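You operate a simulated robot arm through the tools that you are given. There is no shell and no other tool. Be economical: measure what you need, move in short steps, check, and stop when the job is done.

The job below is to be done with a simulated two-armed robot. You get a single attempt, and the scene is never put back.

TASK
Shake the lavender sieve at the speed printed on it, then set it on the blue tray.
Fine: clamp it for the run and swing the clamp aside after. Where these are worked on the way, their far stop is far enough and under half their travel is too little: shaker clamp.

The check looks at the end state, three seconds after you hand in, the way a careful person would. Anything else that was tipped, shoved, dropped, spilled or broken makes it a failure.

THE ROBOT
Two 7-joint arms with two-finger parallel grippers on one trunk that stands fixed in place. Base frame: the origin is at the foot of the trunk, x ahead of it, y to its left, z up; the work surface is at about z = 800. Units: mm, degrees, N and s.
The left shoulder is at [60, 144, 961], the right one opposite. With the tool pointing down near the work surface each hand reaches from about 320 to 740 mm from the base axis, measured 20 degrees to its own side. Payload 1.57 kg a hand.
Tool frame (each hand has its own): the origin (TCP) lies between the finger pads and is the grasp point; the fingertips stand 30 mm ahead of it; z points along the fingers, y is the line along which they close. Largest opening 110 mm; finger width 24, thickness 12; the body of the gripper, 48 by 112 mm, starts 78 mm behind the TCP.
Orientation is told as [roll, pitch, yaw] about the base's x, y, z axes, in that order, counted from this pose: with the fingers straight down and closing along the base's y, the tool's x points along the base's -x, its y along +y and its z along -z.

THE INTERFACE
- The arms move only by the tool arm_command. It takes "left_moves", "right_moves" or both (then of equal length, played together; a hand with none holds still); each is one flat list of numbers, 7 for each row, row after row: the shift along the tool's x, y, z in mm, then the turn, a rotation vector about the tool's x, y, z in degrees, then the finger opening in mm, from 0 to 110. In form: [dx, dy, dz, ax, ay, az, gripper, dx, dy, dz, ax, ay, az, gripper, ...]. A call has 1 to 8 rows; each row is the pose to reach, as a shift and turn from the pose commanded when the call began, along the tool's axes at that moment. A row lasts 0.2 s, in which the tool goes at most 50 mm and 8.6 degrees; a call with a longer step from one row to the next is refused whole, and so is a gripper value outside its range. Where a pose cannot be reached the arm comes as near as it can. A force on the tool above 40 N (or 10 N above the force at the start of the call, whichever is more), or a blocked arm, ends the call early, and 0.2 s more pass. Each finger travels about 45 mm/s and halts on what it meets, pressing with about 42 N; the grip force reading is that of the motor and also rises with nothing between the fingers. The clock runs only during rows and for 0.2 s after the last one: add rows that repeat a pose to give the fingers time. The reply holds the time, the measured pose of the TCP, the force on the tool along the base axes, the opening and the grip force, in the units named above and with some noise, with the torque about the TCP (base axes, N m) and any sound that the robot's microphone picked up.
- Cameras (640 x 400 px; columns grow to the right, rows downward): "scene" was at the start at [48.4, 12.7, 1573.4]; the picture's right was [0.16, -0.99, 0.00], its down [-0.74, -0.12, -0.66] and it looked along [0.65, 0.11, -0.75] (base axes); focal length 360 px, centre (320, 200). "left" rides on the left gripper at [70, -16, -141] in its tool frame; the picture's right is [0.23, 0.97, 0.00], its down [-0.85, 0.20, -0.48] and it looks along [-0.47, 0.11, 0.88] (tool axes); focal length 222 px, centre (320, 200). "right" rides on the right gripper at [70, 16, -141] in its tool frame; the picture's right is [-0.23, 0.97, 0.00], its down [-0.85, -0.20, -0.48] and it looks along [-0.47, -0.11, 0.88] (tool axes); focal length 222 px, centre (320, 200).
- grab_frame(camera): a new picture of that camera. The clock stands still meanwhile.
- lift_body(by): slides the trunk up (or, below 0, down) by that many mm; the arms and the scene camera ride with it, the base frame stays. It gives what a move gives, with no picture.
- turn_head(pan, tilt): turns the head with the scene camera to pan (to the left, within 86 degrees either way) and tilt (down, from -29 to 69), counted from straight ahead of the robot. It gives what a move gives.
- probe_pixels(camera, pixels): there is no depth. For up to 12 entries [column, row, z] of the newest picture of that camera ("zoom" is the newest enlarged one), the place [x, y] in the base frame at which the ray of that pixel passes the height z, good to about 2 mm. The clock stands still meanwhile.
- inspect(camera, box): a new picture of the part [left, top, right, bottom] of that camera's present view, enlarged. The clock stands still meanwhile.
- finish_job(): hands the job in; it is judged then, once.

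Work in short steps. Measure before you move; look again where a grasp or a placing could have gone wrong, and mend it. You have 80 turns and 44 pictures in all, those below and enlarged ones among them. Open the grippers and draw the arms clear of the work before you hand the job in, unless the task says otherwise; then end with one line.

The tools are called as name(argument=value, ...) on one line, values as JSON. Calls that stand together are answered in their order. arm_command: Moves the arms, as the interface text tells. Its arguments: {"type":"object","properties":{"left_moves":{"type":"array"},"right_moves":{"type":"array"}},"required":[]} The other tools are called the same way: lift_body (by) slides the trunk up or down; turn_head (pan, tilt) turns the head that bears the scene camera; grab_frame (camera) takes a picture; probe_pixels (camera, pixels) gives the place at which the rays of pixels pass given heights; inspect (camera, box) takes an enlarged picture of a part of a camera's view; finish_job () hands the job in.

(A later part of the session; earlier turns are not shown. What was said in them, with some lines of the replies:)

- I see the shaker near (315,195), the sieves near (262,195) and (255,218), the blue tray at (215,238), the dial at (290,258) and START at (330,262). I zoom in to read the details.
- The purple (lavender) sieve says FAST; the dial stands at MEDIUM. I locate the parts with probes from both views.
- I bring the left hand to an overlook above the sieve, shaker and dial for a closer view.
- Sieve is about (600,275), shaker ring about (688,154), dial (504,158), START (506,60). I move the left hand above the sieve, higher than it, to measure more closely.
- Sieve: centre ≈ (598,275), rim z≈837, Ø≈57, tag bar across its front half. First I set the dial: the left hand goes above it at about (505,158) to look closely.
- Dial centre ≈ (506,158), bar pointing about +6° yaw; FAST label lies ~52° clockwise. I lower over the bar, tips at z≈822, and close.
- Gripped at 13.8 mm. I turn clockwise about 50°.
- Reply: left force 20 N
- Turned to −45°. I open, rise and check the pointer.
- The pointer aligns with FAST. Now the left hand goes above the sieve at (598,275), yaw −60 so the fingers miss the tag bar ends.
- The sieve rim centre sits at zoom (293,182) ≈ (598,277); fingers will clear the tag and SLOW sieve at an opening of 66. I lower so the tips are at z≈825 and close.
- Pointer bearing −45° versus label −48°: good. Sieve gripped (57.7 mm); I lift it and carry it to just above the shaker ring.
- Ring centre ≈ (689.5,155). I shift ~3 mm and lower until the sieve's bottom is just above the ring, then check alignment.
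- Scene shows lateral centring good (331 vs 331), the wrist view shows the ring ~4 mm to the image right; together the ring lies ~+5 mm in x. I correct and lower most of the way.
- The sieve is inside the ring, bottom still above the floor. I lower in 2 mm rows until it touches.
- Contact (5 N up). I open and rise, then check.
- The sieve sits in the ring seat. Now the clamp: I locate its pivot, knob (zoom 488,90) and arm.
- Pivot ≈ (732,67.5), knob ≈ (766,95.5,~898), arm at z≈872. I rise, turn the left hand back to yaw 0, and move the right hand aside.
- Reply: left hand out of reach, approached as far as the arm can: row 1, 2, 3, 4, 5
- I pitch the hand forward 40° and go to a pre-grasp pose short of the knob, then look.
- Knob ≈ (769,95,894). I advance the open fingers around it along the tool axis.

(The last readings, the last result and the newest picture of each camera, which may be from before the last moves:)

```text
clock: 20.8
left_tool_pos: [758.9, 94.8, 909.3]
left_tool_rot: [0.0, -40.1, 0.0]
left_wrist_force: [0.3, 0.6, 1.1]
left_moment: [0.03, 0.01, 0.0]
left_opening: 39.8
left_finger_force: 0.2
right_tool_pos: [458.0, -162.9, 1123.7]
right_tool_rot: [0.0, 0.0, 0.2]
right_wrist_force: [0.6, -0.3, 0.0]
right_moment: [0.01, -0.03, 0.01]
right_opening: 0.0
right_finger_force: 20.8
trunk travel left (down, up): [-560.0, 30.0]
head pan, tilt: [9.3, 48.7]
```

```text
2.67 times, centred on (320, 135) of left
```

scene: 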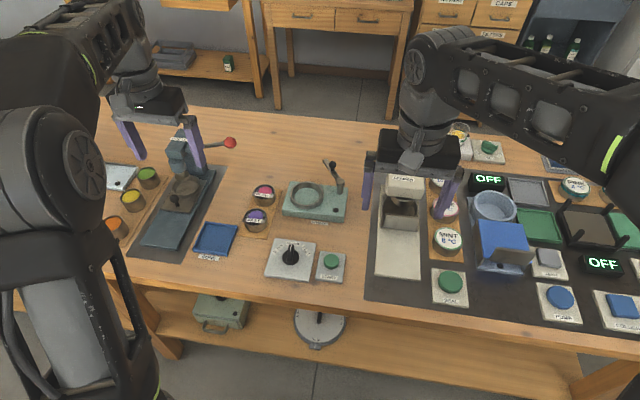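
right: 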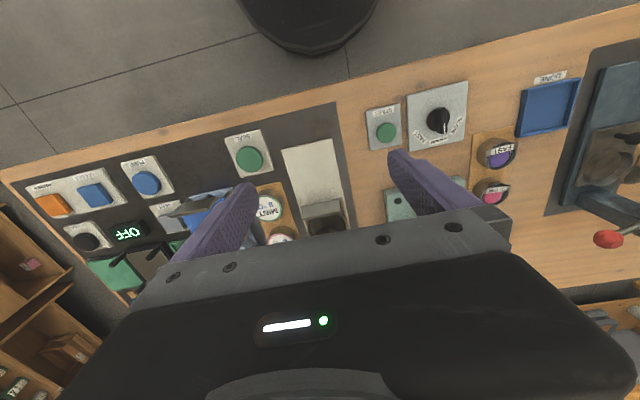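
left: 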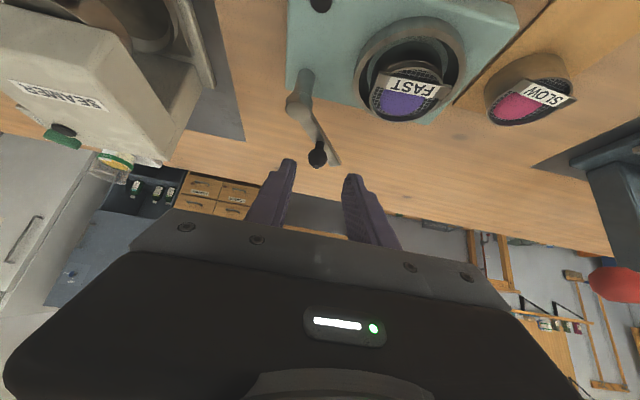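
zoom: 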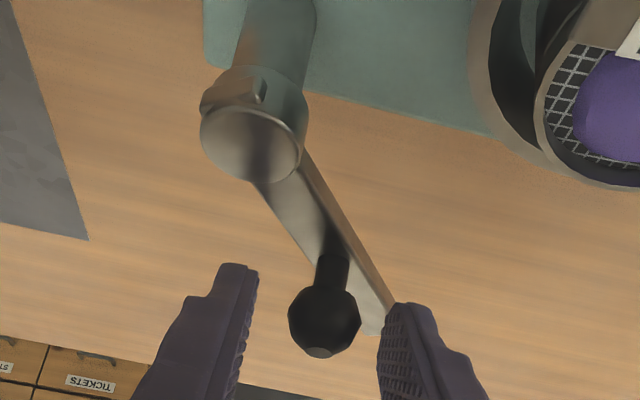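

The knob sits between the fingers. I close on it.

arm_command(left_moves=[0, 0, 0, 0, 0, 0, 10, 0, 0, 0, 0, 0, 0, 10, 0, 0, 0, 0, 0, 0, 10])

```text
clock: 21.6
left_tool_pos: [757.7, 95.8, 909.3]
left_tool_rot: [0.1, -40.1, 0.0]
left_wrist_force: [0.6, 3.3, 0.0]
left_moment: [0.04, -0.01, 0.0]
left_opening: 21.2
left_finger_force: 30.0
right_tool_pos: [457.3, -163.3, 1122.3]
right_tool_rot: [0.1, 0.0, 0.1]
right_wrist_force: [-0.1, 0.2, 0.2]
right_moment: [0.01, -0.03, 0.01]
right_opening: 0.2
right_finger_force: 21.3
trunk travel left (down, up): [-560.0, 30.0]
head pan, tilt: [9.3, 48.7]
```

Knob held (21 mm). I swing the arm along its arc toward the sieve, in 10° rows.

arm_command(left_moves=[4.2, 6.1, -3.5, 0, 0, 0, 10, 9, 11, -7.6, 0, 0, 0, 10, 14.5, 14.8, -12.2, 0, 0, 0, 10, 20.4, 17.3, -17.1, 0, 0, 0, 10])

```text
clock: 22.6
left_tool_pos: [730.3, 111.8, 907.6]
left_tool_rot: [-0.1, -40.2, 0.1]
left_wrist_force: [4.5, 5.0, 8.3]
left_moment: [0.06, -0.27, 0.23]
left_opening: 21.4
left_finger_force: 34.9
right_tool_pos: [457.0, -161.5, 1122.7]
right_tool_rot: [0.0, 0.0, 0.1]
right_wrist_force: [0.2, 0.3, 0.6]
right_moment: [0.01, 0.0, 0.01]
right_opening: 0.0
right_finger_force: 21.7
trunk travel left (down, up): [-560.0, 30.0]
head pan, tilt: [9.3, 48.7]
```

Moving freely. I continue the arc.

arm_command(left_moves=[6.1, 1.1, -5.1, 0, 0, 0, 10, 12.2, 0.9, -10.3, 0, 0, 0, 10, 18.3, -0.8, -15.4, 0, 0, 0, 10, 22.9, -3.1, -19.2, 0, 0, 0, 10])

inspect(camera="left", box=[220, 40, 460, 210])

```text
clock: 23.6
left_tool_pos: [698.9, 112.2, 905.0]
left_tool_rot: [0.2, -39.8, 0.2]
left_wrist_force: [-1.8, 20.9, 2.7]
left_moment: [0.29, 0.31, 0.45]
left_opening: 28.7
left_finger_force: 10.6
right_tool_pos: [456.5, -163.0, 1122.9]
right_tool_rot: [-0.1, -0.1, -0.1]
right_wrist_force: [-0.2, 0.3, 0.1]
right_moment: [-0.03, -0.03, -0.02]
right_opening: 0.0
right_finger_force: 21.5
trunk travel left (down, up): [-560.0, 30.0]
head pan, tilt: [9.3, 48.7]
```

```text
2.35 times, centred on (340, 125) of left
```

zoom: 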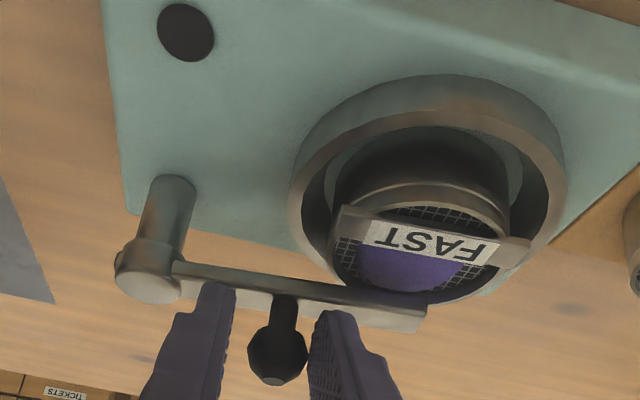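

The knob slipped out of the fingers with the arm over the sieve's edge. I open, back off along the tool axis, and look at where the arm stands.

arm_command(left_moves=[0, 0, -2, 0, 0, 0, 40, 0, 0, -25, 0, 0, 0, 40, 0, 0, -60, 0, 0, 0, 40])

grab_frame(camera="left")

```text
clock: 24.4
left_tool_pos: [660.5, 105.8, 954.9]
left_tool_rot: [0.1, -40.1, 0.0]
left_wrist_force: [-0.4, -0.1, 0.8]
left_moment: [-0.03, -0.01, -0.01]
left_opening: 40.4
left_finger_force: 0.0
right_tool_pos: [456.4, -163.0, 1122.8]
right_tool_rot: [-0.1, 0.1, 0.0]
right_wrist_force: [-0.4, 1.1, 0.0]
right_moment: [0.01, -0.01, -0.02]
right_opening: 0.1
right_finger_force: 20.9
trunk travel left (down, up): [-560.0, 30.0]
head pan, tilt: [9.3, 48.7]
```

```text
9 pictures are left
```

left: 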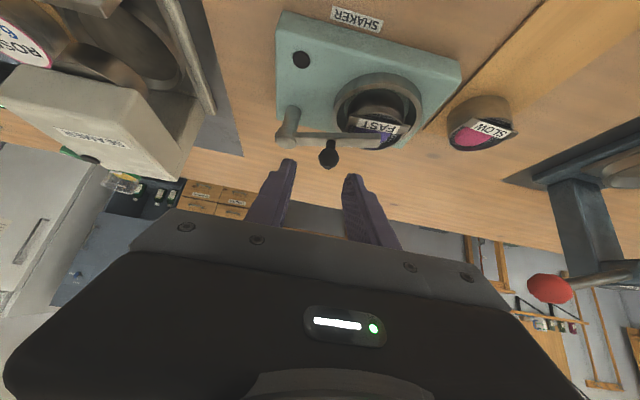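

probe_pixels(camera="left", pixels=[[286, 137, 870], [402, 139, 870], [328, 155, 894], [330, 139, 874], [378, 115, 865]])

```text
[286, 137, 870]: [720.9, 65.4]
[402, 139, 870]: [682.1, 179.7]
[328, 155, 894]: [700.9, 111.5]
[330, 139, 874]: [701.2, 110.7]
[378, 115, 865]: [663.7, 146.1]
```

Probes give the arm at ≈110–113° — pointing at the sieve centre, i.e. its far stop. Now the left hand withdraws, straightens and goes above START at (507,59).

arm_command(left_moves=[23.4, -9.4, -19.6, 0, 8, 0, 20, 46.7, -18.8, -39.2, 0, 16, 0, 0, 70, -28.2, -58.8, 0, 24, 0, 0, 93.4, -37.6, -78.4, 0, 32, 0, 0, 116.8, -47, -98, 0, 40, 0, 0])

inspect(camera="scene", box=[255, 150, 365, 280])

```text
clock: 25.6
left_tool_pos: [510.1, 61.9, 951.6]
left_tool_rot: [0.1, 0.0, 0.0]
left_wrist_force: [0.0, -0.3, -0.8]
left_moment: [-0.03, 0.01, 0.02]
left_opening: 0.0
left_finger_force: 21.4
right_tool_pos: [457.0, -164.1, 1122.1]
right_tool_rot: [0.0, 0.1, 0.0]
right_wrist_force: [-0.6, 0.4, 0.3]
right_moment: [0.02, -0.02, -0.01]
right_opening: 0.2
right_finger_force: 21.3
trunk travel left (down, up): [-560.0, 30.0]
head pan, tilt: [9.3, 48.7]
```

```text
3.08 times, centred on (310, 215) of scene
```

zoom: 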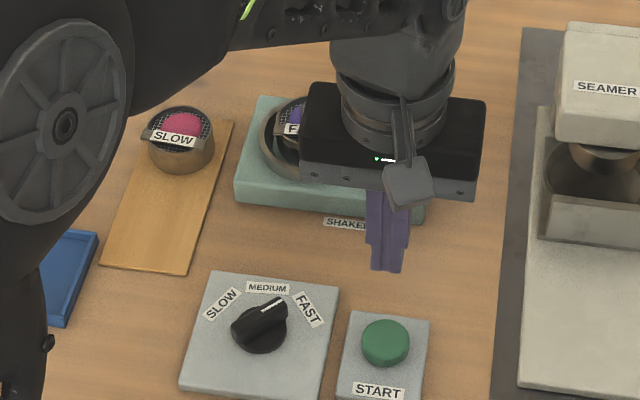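

I lower onto START (508,59.5) with closed fingers, slowing near z≈825.

arm_command(left_moves=[2, -2.4, 35, 0, 0, 0, 0, 2, -2.4, 70, 0, 0, 0, 0, 2, -2.4, 88, 0, 0, 0, 0, 2, -2.4, 92, 0, 0, 0, 0, 2, -2.4, 96, 0, 0, 0, 0, 2, -2.4, 99, 0, 0, 0, 0, 2, -2.4, 102, 0, 0, 0, 0])

```text
clock: 27.2
left_tool_pos: [508.3, 58.3, 851.4]
left_tool_rot: [-0.1, -0.1, 0.0]
left_wrist_force: [-1.7, 0.6, 4.8]
left_moment: [0.04, 0.08, -0.04]
left_opening: 0.0
left_finger_force: 21.6
right_tool_pos: [456.6, -163.8, 1122.2]
right_tool_rot: [0.1, 0.0, 0.1]
right_wrist_force: [0.8, -0.6, 0.3]
right_moment: [0.0, 0.0, -0.03]
right_opening: 0.3
right_finger_force: 21.3
trunk travel left (down, up): [-560.0, 30.0]
head pan, tilt: [9.3, 48.7]
heard: click
```

A click at ~5 N. I release and wait, listening for the run.

arm_command(left_moves=[0, 0, -20, 0, 0, 0, 0, 0, 0, -50, 0, 0, 0, 0, 0, 0, -80, 0, 0, 0, 0, 0, 0, -80, 0, 0, 0, 0])

```text
clock: 28.2
left_tool_pos: [508.9, 59.6, 932.5]
left_tool_rot: [0.1, 0.0, -0.1]
left_wrist_force: [0.5, -0.1, -0.3]
left_moment: [0.02, -0.04, 0.0]
left_opening: 0.0
left_finger_force: 21.7
right_tool_pos: [457.7, -163.8, 1122.5]
right_tool_rot: [0.0, -0.1, 0.0]
right_wrist_force: [0.3, 0.7, -0.3]
right_moment: [-0.03, 0.01, 0.02]
right_opening: 0.2
right_finger_force: 21.6
trunk travel left (down, up): [-560.0, 30.0]
head pan, tilt: [9.3, 48.7]
```

No run sound yet; I shift the hand aside and look at the shaker's lamp.

arm_command(left_moves=[25, 35, -20, 0, 0, 0, 0, 50, 70, -40, 0, 0, 0, 0, 60, 110, -40, 0, 0, 0, 0])

inspect(camera="scene", box=[270, 150, 360, 220])

```text
clock: 29.0
left_tool_pos: [450.5, 169.9, 970.8]
left_tool_rot: [0.1, -0.2, 0.0]
left_wrist_force: [-0.6, 0.2, 0.3]
left_moment: [0.02, 0.02, -0.02]
left_opening: 0.0
left_finger_force: 21.1
right_tool_pos: [458.0, -162.0, 1122.5]
right_tool_rot: [0.0, 0.0, 0.2]
right_wrist_force: [0.7, 0.8, -0.6]
right_moment: [0.0, 0.01, 0.04]
right_opening: 0.0
right_finger_force: 21.1
trunk travel left (down, up): [-560.0, 30.0]
head pan, tilt: [9.3, 48.7]
```

```text
5.71 times, centred on (315, 185) of scene
```

zoom: 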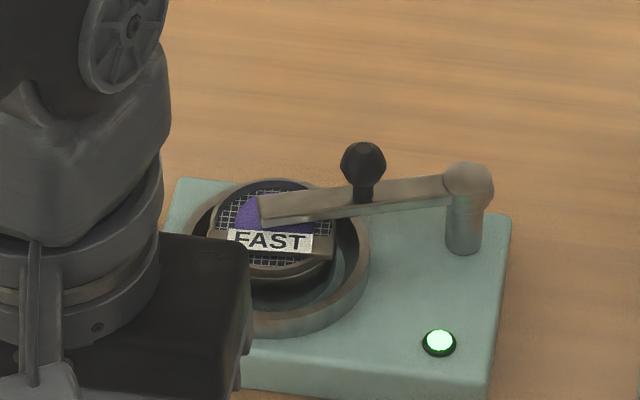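

The lamp is lit green and the arm lies over the sieve. I wait to let the run finish.

arm_command(left_moves=[0, 0, 0, 0, 0, 0, 40, 0, 0, 0, 0, 0, 0, 40, 0, 0, 0, 0, 0, 0, 40, 0, 0, 0, 0, 0, 0, 40, 0, 0, 0, 0, 0, 0, 40, 0, 0, 0, 0, 0, 0, 40, 0, 0, 0, 0, 0, 0, 40, 0, 0, 0, 0, 0, 0, 40])

arm_command(left_moves=[0, 0, 0, 0, 0, 0, 40, 0, 0, 0, 0, 0, 0, 40, 0, 0, 0, 0, 0, 0, 40, 0, 0, 0, 0, 0, 0, 40, 0, 0, 0, 0, 0, 0, 40, 0, 0, 0, 0, 0, 0, 40, 0, 0, 0, 0, 0, 0, 40, 0, 0, 0, 0, 0, 0, 40])

arm_command(left_moves=[0, 0, 0, 0, 0, 0, 40, 0, 0, 0, 0, 0, 0, 40, 0, 0, 0, 0, 0, 0, 40, 0, 0, 0, 0, 0, 0, 40, 0, 0, 0, 0, 0, 0, 40, 0, 0, 0, 0, 0, 0, 40, 0, 0, 0, 0, 0, 0, 40, 0, 0, 0, 0, 0, 0, 40])

inspect(camera="scene", box=[270, 150, 360, 220])

```text
clock: 30.8
left_tool_pos: [449.0, 169.3, 972.0]
left_tool_rot: [0.0, -0.1, -0.1]
left_wrist_force: [-0.4, -0.3, 0.0]
left_moment: [0.0, -0.01, -0.01]
left_opening: 40.0
left_finger_force: 0.0
right_tool_pos: [457.9, -163.6, 1122.0]
right_tool_rot: [0.0, -0.1, 0.1]
right_wrist_force: [-0.7, 0.2, 0.1]
right_moment: [-0.01, 0.0, 0.04]
right_opening: 0.0
right_finger_force: 21.3
trunk travel left (down, up): [-560.0, 30.0]
head pan, tilt: [9.3, 48.7]
```

```text
clock: 32.6
left_tool_pos: [449.5, 168.7, 970.9]
left_tool_rot: [0.1, -0.1, 0.0]
left_wrist_force: [-0.2, 0.2, 0.0]
left_moment: [-0.01, 0.02, -0.02]
left_opening: 40.0
left_finger_force: 0.0
right_tool_pos: [457.0, -164.0, 1123.3]
right_tool_rot: [0.0, 0.0, 0.0]
right_wrist_force: [0.2, 0.1, -0.8]
right_moment: [-0.02, -0.03, -0.02]
right_opening: 0.1
right_finger_force: 20.9
trunk travel left (down, up): [-560.0, 30.0]
head pan, tilt: [9.3, 48.7]
```

```text
clock: 34.4
left_tool_pos: [449.8, 169.1, 971.5]
left_tool_rot: [0.0, -0.1, 0.1]
left_wrist_force: [-0.5, 0.1, 0.2]
left_moment: [0.05, -0.01, 0.02]
left_opening: 40.2
left_finger_force: 0.1
right_tool_pos: [457.4, -163.3, 1121.8]
right_tool_rot: [0.0, 0.0, 0.1]
right_wrist_force: [0.7, -0.1, 0.0]
right_moment: [-0.01, -0.02, 0.0]
right_opening: 0.1
right_finger_force: 21.6
trunk travel left (down, up): [-560.0, 30.0]
head pan, tilt: [9.3, 48.7]
```

```text
5.71 times, centred on (315, 185) of scene
```

zoom: 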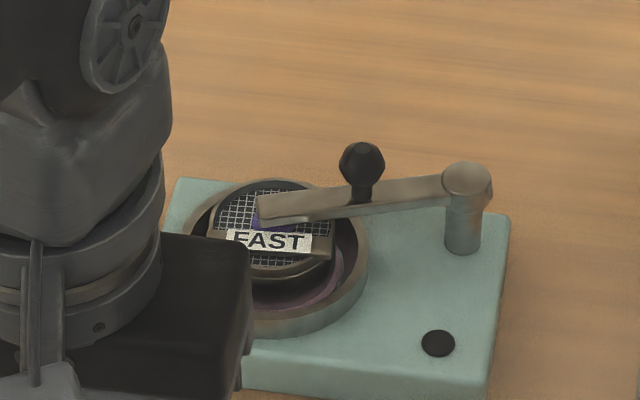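

The lamp is out and the sample has passed into the bottom: run done. I locate the knob (zoom 362,165) to swing the clamp back.

probe_pixels(camera="zoom", pixels=[[362, 165, 894], [362, 165, 898], [467, 178, 872], [362, 200, 874], [262, 210, 872]])

```text
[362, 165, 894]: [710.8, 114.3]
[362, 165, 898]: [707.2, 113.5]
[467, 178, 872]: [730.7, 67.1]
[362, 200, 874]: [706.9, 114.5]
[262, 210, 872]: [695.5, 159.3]
```

Knob ≈ (712,113,894). I go to the tilted pre-grasp pose again.

arm_command(left_moves=[-42, -11, 0, 0, -8, 0, 40, -85, -22, 0, 0, -16, 0, 40, -127, -34, 0, 0, -24, 0, 40, -170, -45, 8, 0, -32, 0, 40, -212, -56, 14, 0, -40, 0, 40])

inspect(camera="left", box=[240, 60, 440, 210])

```text
clock: 35.6
left_tool_pos: [661.0, 112.6, 956.1]
left_tool_rot: [0.2, -40.2, -0.1]
left_wrist_force: [-0.2, -0.1, -0.2]
left_moment: [0.03, -0.01, -0.02]
left_opening: 40.0
left_finger_force: 0.1
right_tool_pos: [457.0, -164.4, 1122.4]
right_tool_rot: [0.0, -0.1, 0.0]
right_wrist_force: [-0.2, -0.8, 0.6]
right_moment: [0.0, 0.02, 0.02]
right_opening: 0.0
right_finger_force: 21.1
trunk travel left (down, up): [-560.0, 30.0]
head pan, tilt: [9.3, 48.7]
```

```text
2.67 times, centred on (340, 135) of left
```

zoom: 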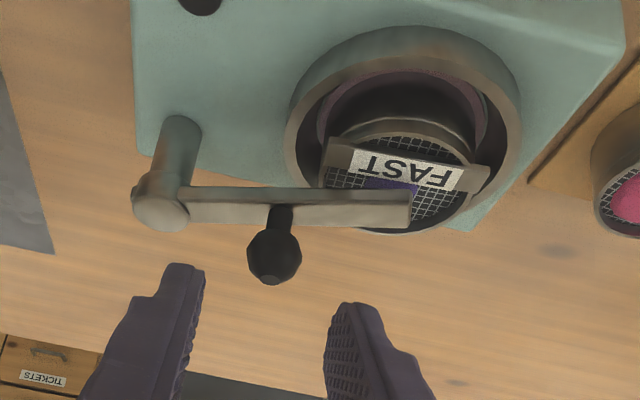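

Relative view matches the previous grasp; I advance around the knob and close.

arm_command(left_moves=[-4, 2, 20, 0, 0, 0, 40, -4, 2, 40, 0, 0, 0, 40, -4, 2, 55, 0, 0, 0, 40, -4, 2, 64, 0, 0, 0, 40, -4, 2, 64, 0, 0, 0, 10, -4, 2, 64, 0, 0, 0, 10, -4, 2, 64, 0, 0, 0, 10])

```text
clock: 37.2
left_tool_pos: [703.6, 113.8, 909.6]
left_tool_rot: [0.0, -40.1, -0.1]
left_wrist_force: [1.2, -2.2, -1.4]
left_moment: [-0.08, -0.16, -0.07]
left_opening: 21.5
left_finger_force: 29.8
right_tool_pos: [457.6, -163.4, 1122.8]
right_tool_rot: [0.0, 0.0, -0.1]
right_wrist_force: [0.9, 0.5, 0.3]
right_moment: [-0.01, -0.01, 0.01]
right_opening: 0.0
right_finger_force: 21.5
trunk travel left (down, up): [-560.0, 30.0]
head pan, tilt: [9.3, 48.7]
```

Knob held (21.5 mm). I swing the clamp back along its arc to where it began.

arm_command(left_moves=[-6.7, 1, 5.6, 0, 0, 0, 10, -13, 1.2, 10.9, 0, 0, 0, 10, -19.3, 0, 16.2, 0, 0, 0, 10, -25.2, -2.6, 21.2, 0, 0, 0, 10, -30.7, -6.3, 25.8, 0, 0, 0, 10, -35.8, -10.9, 30, 0, 0, 0, 10, -39.3, -15.4, 33, 0, 0, 0, 10, -41.7, -19.1, 35, 0, 0, 0, 10])

```text
clock: 39.0
left_tool_pos: [761.6, 105.6, 911.5]
left_tool_rot: [0.3, -40.2, 0.3]
left_wrist_force: [21.6, 32.5, 0.0]
left_moment: [0.47, -0.48, -0.3]
left_opening: 20.6
left_finger_force: 34.5
right_tool_pos: [458.6, -161.9, 1121.8]
right_tool_rot: [-0.2, 0.1, 0.0]
right_wrist_force: [0.8, -0.7, -0.1]
right_moment: [0.01, 0.01, 0.0]
right_opening: 0.0
right_finger_force: 20.9
trunk travel left (down, up): [-560.0, 30.0]
head pan, tilt: [9.3, 48.7]
```

Forces have built (22, 32 N), likely near its stop. I relax sideways, open, and back off to look.

arm_command(left_moves=[-2, 9, 0, 0, 0, 0, 10, -2, 9, 0, 0, 0, 0, 40, -2, 9, 0, 0, 0, 0, 40, -2, 9, -30, 0, 0, 0, 40, -2, 9, -70, 0, 0, 0, 40])

grab_frame(camera="left")

```text
clock: 40.2
left_tool_pos: [713.1, 105.6, 965.6]
left_tool_rot: [-0.1, -40.1, 0.0]
left_wrist_force: [0.8, -0.1, 0.2]
left_moment: [-0.04, 0.01, -0.02]
left_opening: 39.8
left_finger_force: 0.0
right_tool_pos: [457.1, -164.3, 1121.9]
right_tool_rot: [0.0, 0.0, -0.1]
right_wrist_force: [0.0, -0.7, 0.8]
right_moment: [-0.01, -0.03, 0.0]
right_opening: 0.3
right_finger_force: 21.9
trunk travel left (down, up): [-560.0, 30.0]
head pan, tilt: [9.3, 48.7]
```

```text
4 pictures are left
```

left: 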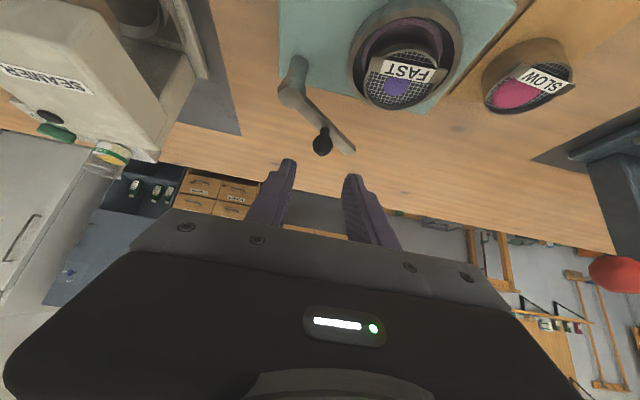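

probe_pixels(camera="left", pixels=[[291, 97, 870], [350, 151, 872], [322, 143, 894], [322, 133, 874]])

```text
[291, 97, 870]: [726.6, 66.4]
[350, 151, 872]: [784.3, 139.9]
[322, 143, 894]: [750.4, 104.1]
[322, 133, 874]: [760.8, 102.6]
```

The arm rests around 50–55°, about 80% back. I straddle the knob again with open fingers and nudge it the remaining way toward −y.

arm_command(left_moves=[8, 1, 25, 0, 0, 0, 40, 8, 1, 48, 0, 0, 0, 40, 8, 1, 64, 0, 0, 0, 40, 6, -5, 66, 0, 0, 0, 40, 3, -11, 68, 0, 0, 0, 40, 1, -17, 70, 0, 0, 0, 40, -1, -22, 72, 0, 0, 0, 40])

```text
clock: 41.8
left_tool_pos: [761.6, 84.8, 911.1]
left_tool_rot: [0.0, -40.1, 0.1]
left_wrist_force: [0.3, 4.2, -0.7]
left_moment: [0.07, -0.07, 0.06]
left_opening: 43.6
left_finger_force: 1.9
right_tool_pos: [457.3, -163.0, 1123.1]
right_tool_rot: [0.0, 0.1, 0.1]
right_wrist_force: [-0.3, 0.0, -0.3]
right_moment: [0.0, 0.01, 0.0]
right_opening: 0.2
right_finger_force: 21.0
trunk travel left (down, up): [-560.0, 30.0]
head pan, tilt: [9.3, 48.7]
```

Knob is now back near its starting place. I retreat, then straighten the hand.

arm_command(left_moves=[0, 4, -10, 0, 0, 0, 40, 0, 4, -40, 0, 0, 0, 40, 0, 8, -75, 0, 0, 0, 40])

arm_command(left_moves=[10, 12, -8, 0, 8, 0, 40, 20, 24, -16, 0, 16, 0, 40, 30, 36, -24, 0, 24, 0, 50, 40, 48, -32, 0, 32, 0, 60, 48, 58, -40, 0, 40, 0, 66])

```text
clock: 42.6
left_tool_pos: [713.9, 92.0, 969.9]
left_tool_rot: [0.1, -40.1, 0.0]
left_wrist_force: [0.7, 0.2, 0.4]
left_moment: [0.01, 0.01, -0.04]
left_opening: 40.2
left_finger_force: 0.1
right_tool_pos: [454.8, -164.3, 1122.5]
right_tool_rot: [0.0, 0.0, 0.0]
right_wrist_force: [0.0, -0.3, -0.2]
right_moment: [0.0, 0.0, 0.0]
right_opening: 0.0
right_finger_force: 22.0
trunk travel left (down, up): [-560.0, 30.0]
head pan, tilt: [9.3, 48.7]
```

```text
clock: 43.8
left_tool_pos: [651.3, 149.8, 967.9]
left_tool_rot: [0.0, 0.0, -0.1]
left_wrist_force: [0.0, -0.6, -0.3]
left_moment: [0.02, 0.01, -0.01]
left_opening: 66.0
left_finger_force: 0.1
right_tool_pos: [457.7, -163.5, 1121.3]
right_tool_rot: [0.0, 0.0, 0.0]
right_wrist_force: [0.3, 0.0, -0.1]
right_moment: [0.02, 0.02, -0.02]
right_opening: 0.1
right_finger_force: 21.3
trunk travel left (down, up): [-560.0, 30.0]
head pan, tilt: [9.3, 48.7]
```

Now yaw −60 and above the sieve again at (694,157).

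arm_command(left_moves=[-5, 1, 5, 0, 0, 7.5, 66, -11, 2, 10, 0, 0, 15, 66, -17, 3, 16, 0, 0, 22.5, 66, -22, 4, 20, 0, 0, 30, 66, -28, 5, 25, 0, 0, 37.5, 66, -33, 6, 30, 0, 0, 45, 66, -38, 6.5, 32, 0, 0, 52.5, 70, -43, 6.9, 32, 0, 0, 60, 70])

grab_frame(camera="left")

```text
clock: 45.6
left_tool_pos: [694.4, 156.6, 935.5]
left_tool_rot: [0.2, 0.0, -60.1]
left_wrist_force: [0.1, -0.4, 0.9]
left_moment: [-0.04, 0.01, 0.03]
left_opening: 70.1
left_finger_force: 0.0
right_tool_pos: [457.0, -164.1, 1122.5]
right_tool_rot: [-0.1, 0.0, 0.2]
right_wrist_force: [-0.4, -0.1, -0.1]
right_moment: [0.0, -0.01, 0.01]
right_opening: 0.0
right_finger_force: 21.5
trunk travel left (down, up): [-560.0, 30.0]
head pan, tilt: [9.3, 48.7]
```

```text
3 pictures are left
```

left: 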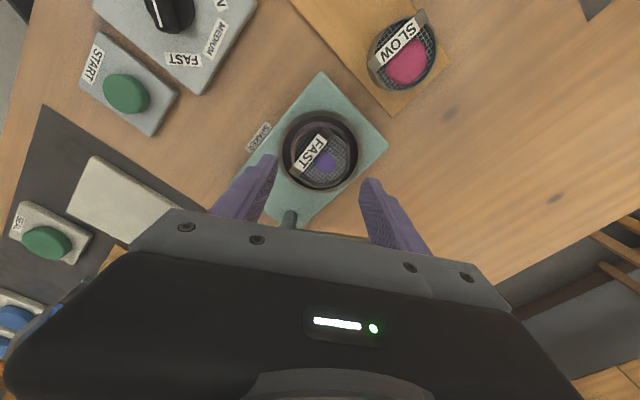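

probe_pixels(camera="left", pixels=[[327, 161, 863], [298, 161, 863], [357, 161, 863], [327, 189, 863], [311, 154, 866]])

inspect(camera="left", box=[260, 90, 390, 210])

```text
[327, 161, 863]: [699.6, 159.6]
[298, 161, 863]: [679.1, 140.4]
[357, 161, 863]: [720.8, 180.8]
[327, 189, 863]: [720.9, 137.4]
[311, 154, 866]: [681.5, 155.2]
```

```text
3.33 times, centred on (325, 150) of left
```

zoom: 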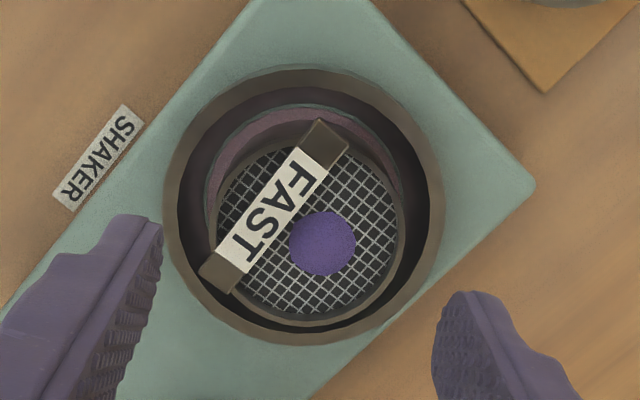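

The sieve is centred under the hand (zoom 306,232 → (694,156.5)), clamp clear. I lower to the earlier release height and close.

arm_command(left_moves=[0, 0, 25, 0, 0, 0, 68, 0, 0, 45, 0, 0, 0, 68, 0, 0, 53.5, 0, 0, 0, 68, 0, 0, 53.5, 0, 0, 0, 45, 0, 0, 53.5, 0, 0, 0, 45, 0, 0, 53.5, 0, 0, 0, 45])

```text
clock: 47.0
left_tool_pos: [693.6, 155.8, 883.2]
left_tool_rot: [0.1, -0.1, -59.9]
left_wrist_force: [-0.1, 0.0, 0.1]
left_moment: [0.01, 0.01, -0.01]
left_opening: 57.9
left_finger_force: 35.0
right_tool_pos: [457.9, -163.0, 1122.2]
right_tool_rot: [0.0, -0.1, 0.1]
right_wrist_force: [0.1, -0.4, -0.4]
right_moment: [0.0, 0.03, 0.0]
right_opening: 0.0
right_finger_force: 21.2
trunk travel left (down, up): [-560.0, 30.0]
head pan, tilt: [9.3, 48.7]
```

Gripped (57.9 mm). I lift and carry it to above the tray centre (535.5,367.5).

arm_command(left_moves=[0, 0, -20, 0, 0, 0, 45, 0, 0, -45, 0, 0, 0, 45, 44, -5, -45, 0, 0, 0, 45, 88, -10.5, -45, 0, 0, 0, 45, 131, -16, -45, 0, 0, 0, 45, 175, -21, -45, 0, 0, 0, 45, 219, -26, -45, 0, 0, 0, 45, 262.4, -31.5, -45, 0, 0, 0, 45])

grab_frame(camera="scene")

```text
clock: 48.8
left_tool_pos: [534.5, 369.0, 928.1]
left_tool_rot: [0.2, 0.0, -60.0]
left_wrist_force: [1.0, 0.7, -0.9]
left_moment: [-0.01, -0.01, -0.02]
left_opening: 57.5
left_finger_force: 42.3
right_tool_pos: [456.3, -163.1, 1122.9]
right_tool_rot: [0.0, 0.0, 0.0]
right_wrist_force: [0.2, 0.5, 0.2]
right_moment: [-0.02, 0.01, -0.01]
right_opening: 0.2
right_finger_force: 21.0
trunk travel left (down, up): [-560.0, 30.0]
head pan, tilt: [9.3, 48.7]
```

```text
1 pictures are left
```

scene: 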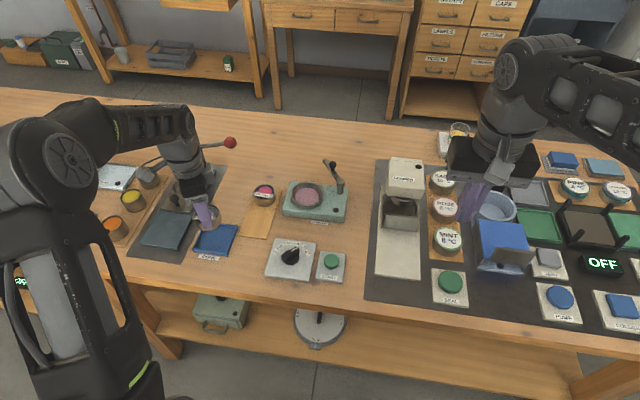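

The clamp is aside and the sieve is above the tray. I lower it to just over the tray floor.

arm_command(left_moves=[-0.5, -1, 25, 0, 0, 0, 45, -0.5, -1, 50, 0, 0, 0, 45, -0.5, -1, 64, 0, 0, 0, 45, -0.5, -1, 67, 0, 0, 0, 45])

arm_command(left_moves=[0, 0, 1, 0, 0, 0, 45, 0, 0, 2, 0, 0, 0, 45, 0, 0, 3, 0, 0, 0, 45])

```text
clock: 49.8
left_tool_pos: [533.5, 365.8, 860.6]
left_tool_rot: [0.1, -0.1, -59.9]
left_wrist_force: [0.0, -0.9, -0.8]
left_moment: [-0.01, -0.02, -0.01]
left_opening: 57.4
left_finger_force: 41.7
right_tool_pos: [457.1, -162.1, 1123.5]
right_tool_rot: [0.1, 0.0, 0.1]
right_wrist_force: [1.0, 0.8, 0.2]
right_moment: [0.01, -0.02, 0.0]
right_opening: 0.0
right_finger_force: 21.1
trunk travel left (down, up): [-560.0, 30.0]
head pan, tilt: [9.3, 48.7]
```

```text
clock: 50.6
left_tool_pos: [534.0, 366.9, 859.0]
left_tool_rot: [0.0, 0.0, -59.9]
left_wrist_force: [-0.4, -0.2, -0.5]
left_moment: [0.04, 0.01, -0.03]
left_opening: 57.7
left_finger_force: 42.0
right_tool_pos: [457.6, -164.8, 1123.3]
right_tool_rot: [0.0, 0.0, 0.1]
right_wrist_force: [-0.4, -0.3, -0.2]
right_moment: [-0.02, 0.01, 0.0]
right_opening: 0.0
right_finger_force: 21.2
trunk travel left (down, up): [-560.0, 30.0]
head pan, tilt: [9.3, 48.7]
```

No contact yet; I continue in 1 mm rows.

arm_command(left_moves=[0, 0, 1, 0, 0, 0, 45, 0, 0, 2, 0, 0, 0, 45, 0, 0, 3, 0, 0, 0, 45])

```text
clock: 51.4
left_tool_pos: [535.4, 368.0, 856.7]
left_tool_rot: [0.3, 0.0, -59.9]
left_wrist_force: [-1.6, 0.5, 14.1]
left_moment: [-0.08, 0.35, -0.03]
left_opening: 57.4
left_finger_force: 41.7
right_tool_pos: [456.9, -163.6, 1122.7]
right_tool_rot: [0.0, 0.0, 0.1]
right_wrist_force: [1.5, -0.8, -0.1]
right_moment: [0.02, 0.02, 0.04]
right_opening: 0.0
right_finger_force: 21.7
trunk travel left (down, up): [-560.0, 30.0]
head pan, tilt: [9.3, 48.7]
```

Contact (14 N). I open, rise straight up, and draw clear.

arm_command(left_moves=[0, 0, -1.5, 0, 0, 0, 66, 0, 0, -1.5, 0, 0, 0, 76, 0, 0, -1.5, 0, 0, 0, 76, 0, 0, -30, 0, 0, 0, 76, 0, 0, -75, 0, 0, 0, 76, 0, 0, -120, 0, 0, 0, 76], right_moves=[0, 0, 0, 0, 0, 0, 60, 0, 0, 0, 0, 0, 0, 110, 0, 0, 0, 0, 0, 0, 110, 0, 0, 0, 0, 0, 0, 110, 0, 0, 0, 0, 0, 0, 110, 0, 0, 0, 0, 0, 0, 110])

arm_command(left_moves=[20, -30, -30, 0, 0, 0, 110, 40, -60, -60, 0, 0, 0, 110])

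inspect(camera="scene", box=[190, 150, 370, 290])

```text
clock: 52.8
left_tool_pos: [533.0, 365.6, 978.0]
left_tool_rot: [0.1, 0.0, -60.0]
left_wrist_force: [-0.8, -1.2, 0.9]
left_moment: [0.04, -0.04, 0.0]
left_opening: 75.9
left_finger_force: 0.0
right_tool_pos: [456.5, -164.2, 1123.3]
right_tool_rot: [0.0, 0.0, 0.0]
right_wrist_force: [-0.5, 0.4, -0.2]
right_moment: [-0.04, -0.03, 0.01]
right_opening: 110.1
right_finger_force: 0.0
trunk travel left (down, up): [-560.0, 30.0]
head pan, tilt: [9.3, 48.7]
```

```text
clock: 53.4
left_tool_pos: [461.7, 373.0, 1037.5]
left_tool_rot: [0.1, -0.1, -60.1]
left_wrist_force: [1.6, 0.4, -0.2]
left_moment: [0.01, -0.02, 0.02]
left_opening: 110.3
left_finger_force: 0.0
right_tool_pos: [456.1, -163.7, 1122.4]
right_tool_rot: [0.0, 0.1, 0.0]
right_wrist_force: [0.2, 0.6, 1.1]
right_moment: [-0.01, -0.05, 0.02]
right_opening: 110.1
right_finger_force: 0.0
trunk travel left (down, up): [-560.0, 30.0]
head pan, tilt: [9.3, 48.7]
```

```text
2.86 times, centred on (280, 220) of scene
```

zoom: 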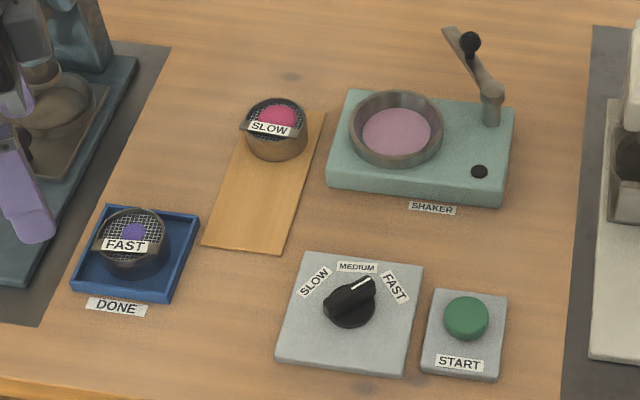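

The sieve sits in the blue tray, the clamp is swung aside, and nothing else has been disturbed. Both hands are open and clear, so I hand in.

finish_job()

```text
The job is handed in.
```

I clamped the lavender sieve, ran it with the dial at FAST (as its label says), swung the clamp aside and set the sieve on the blue tray. The job is handed in.
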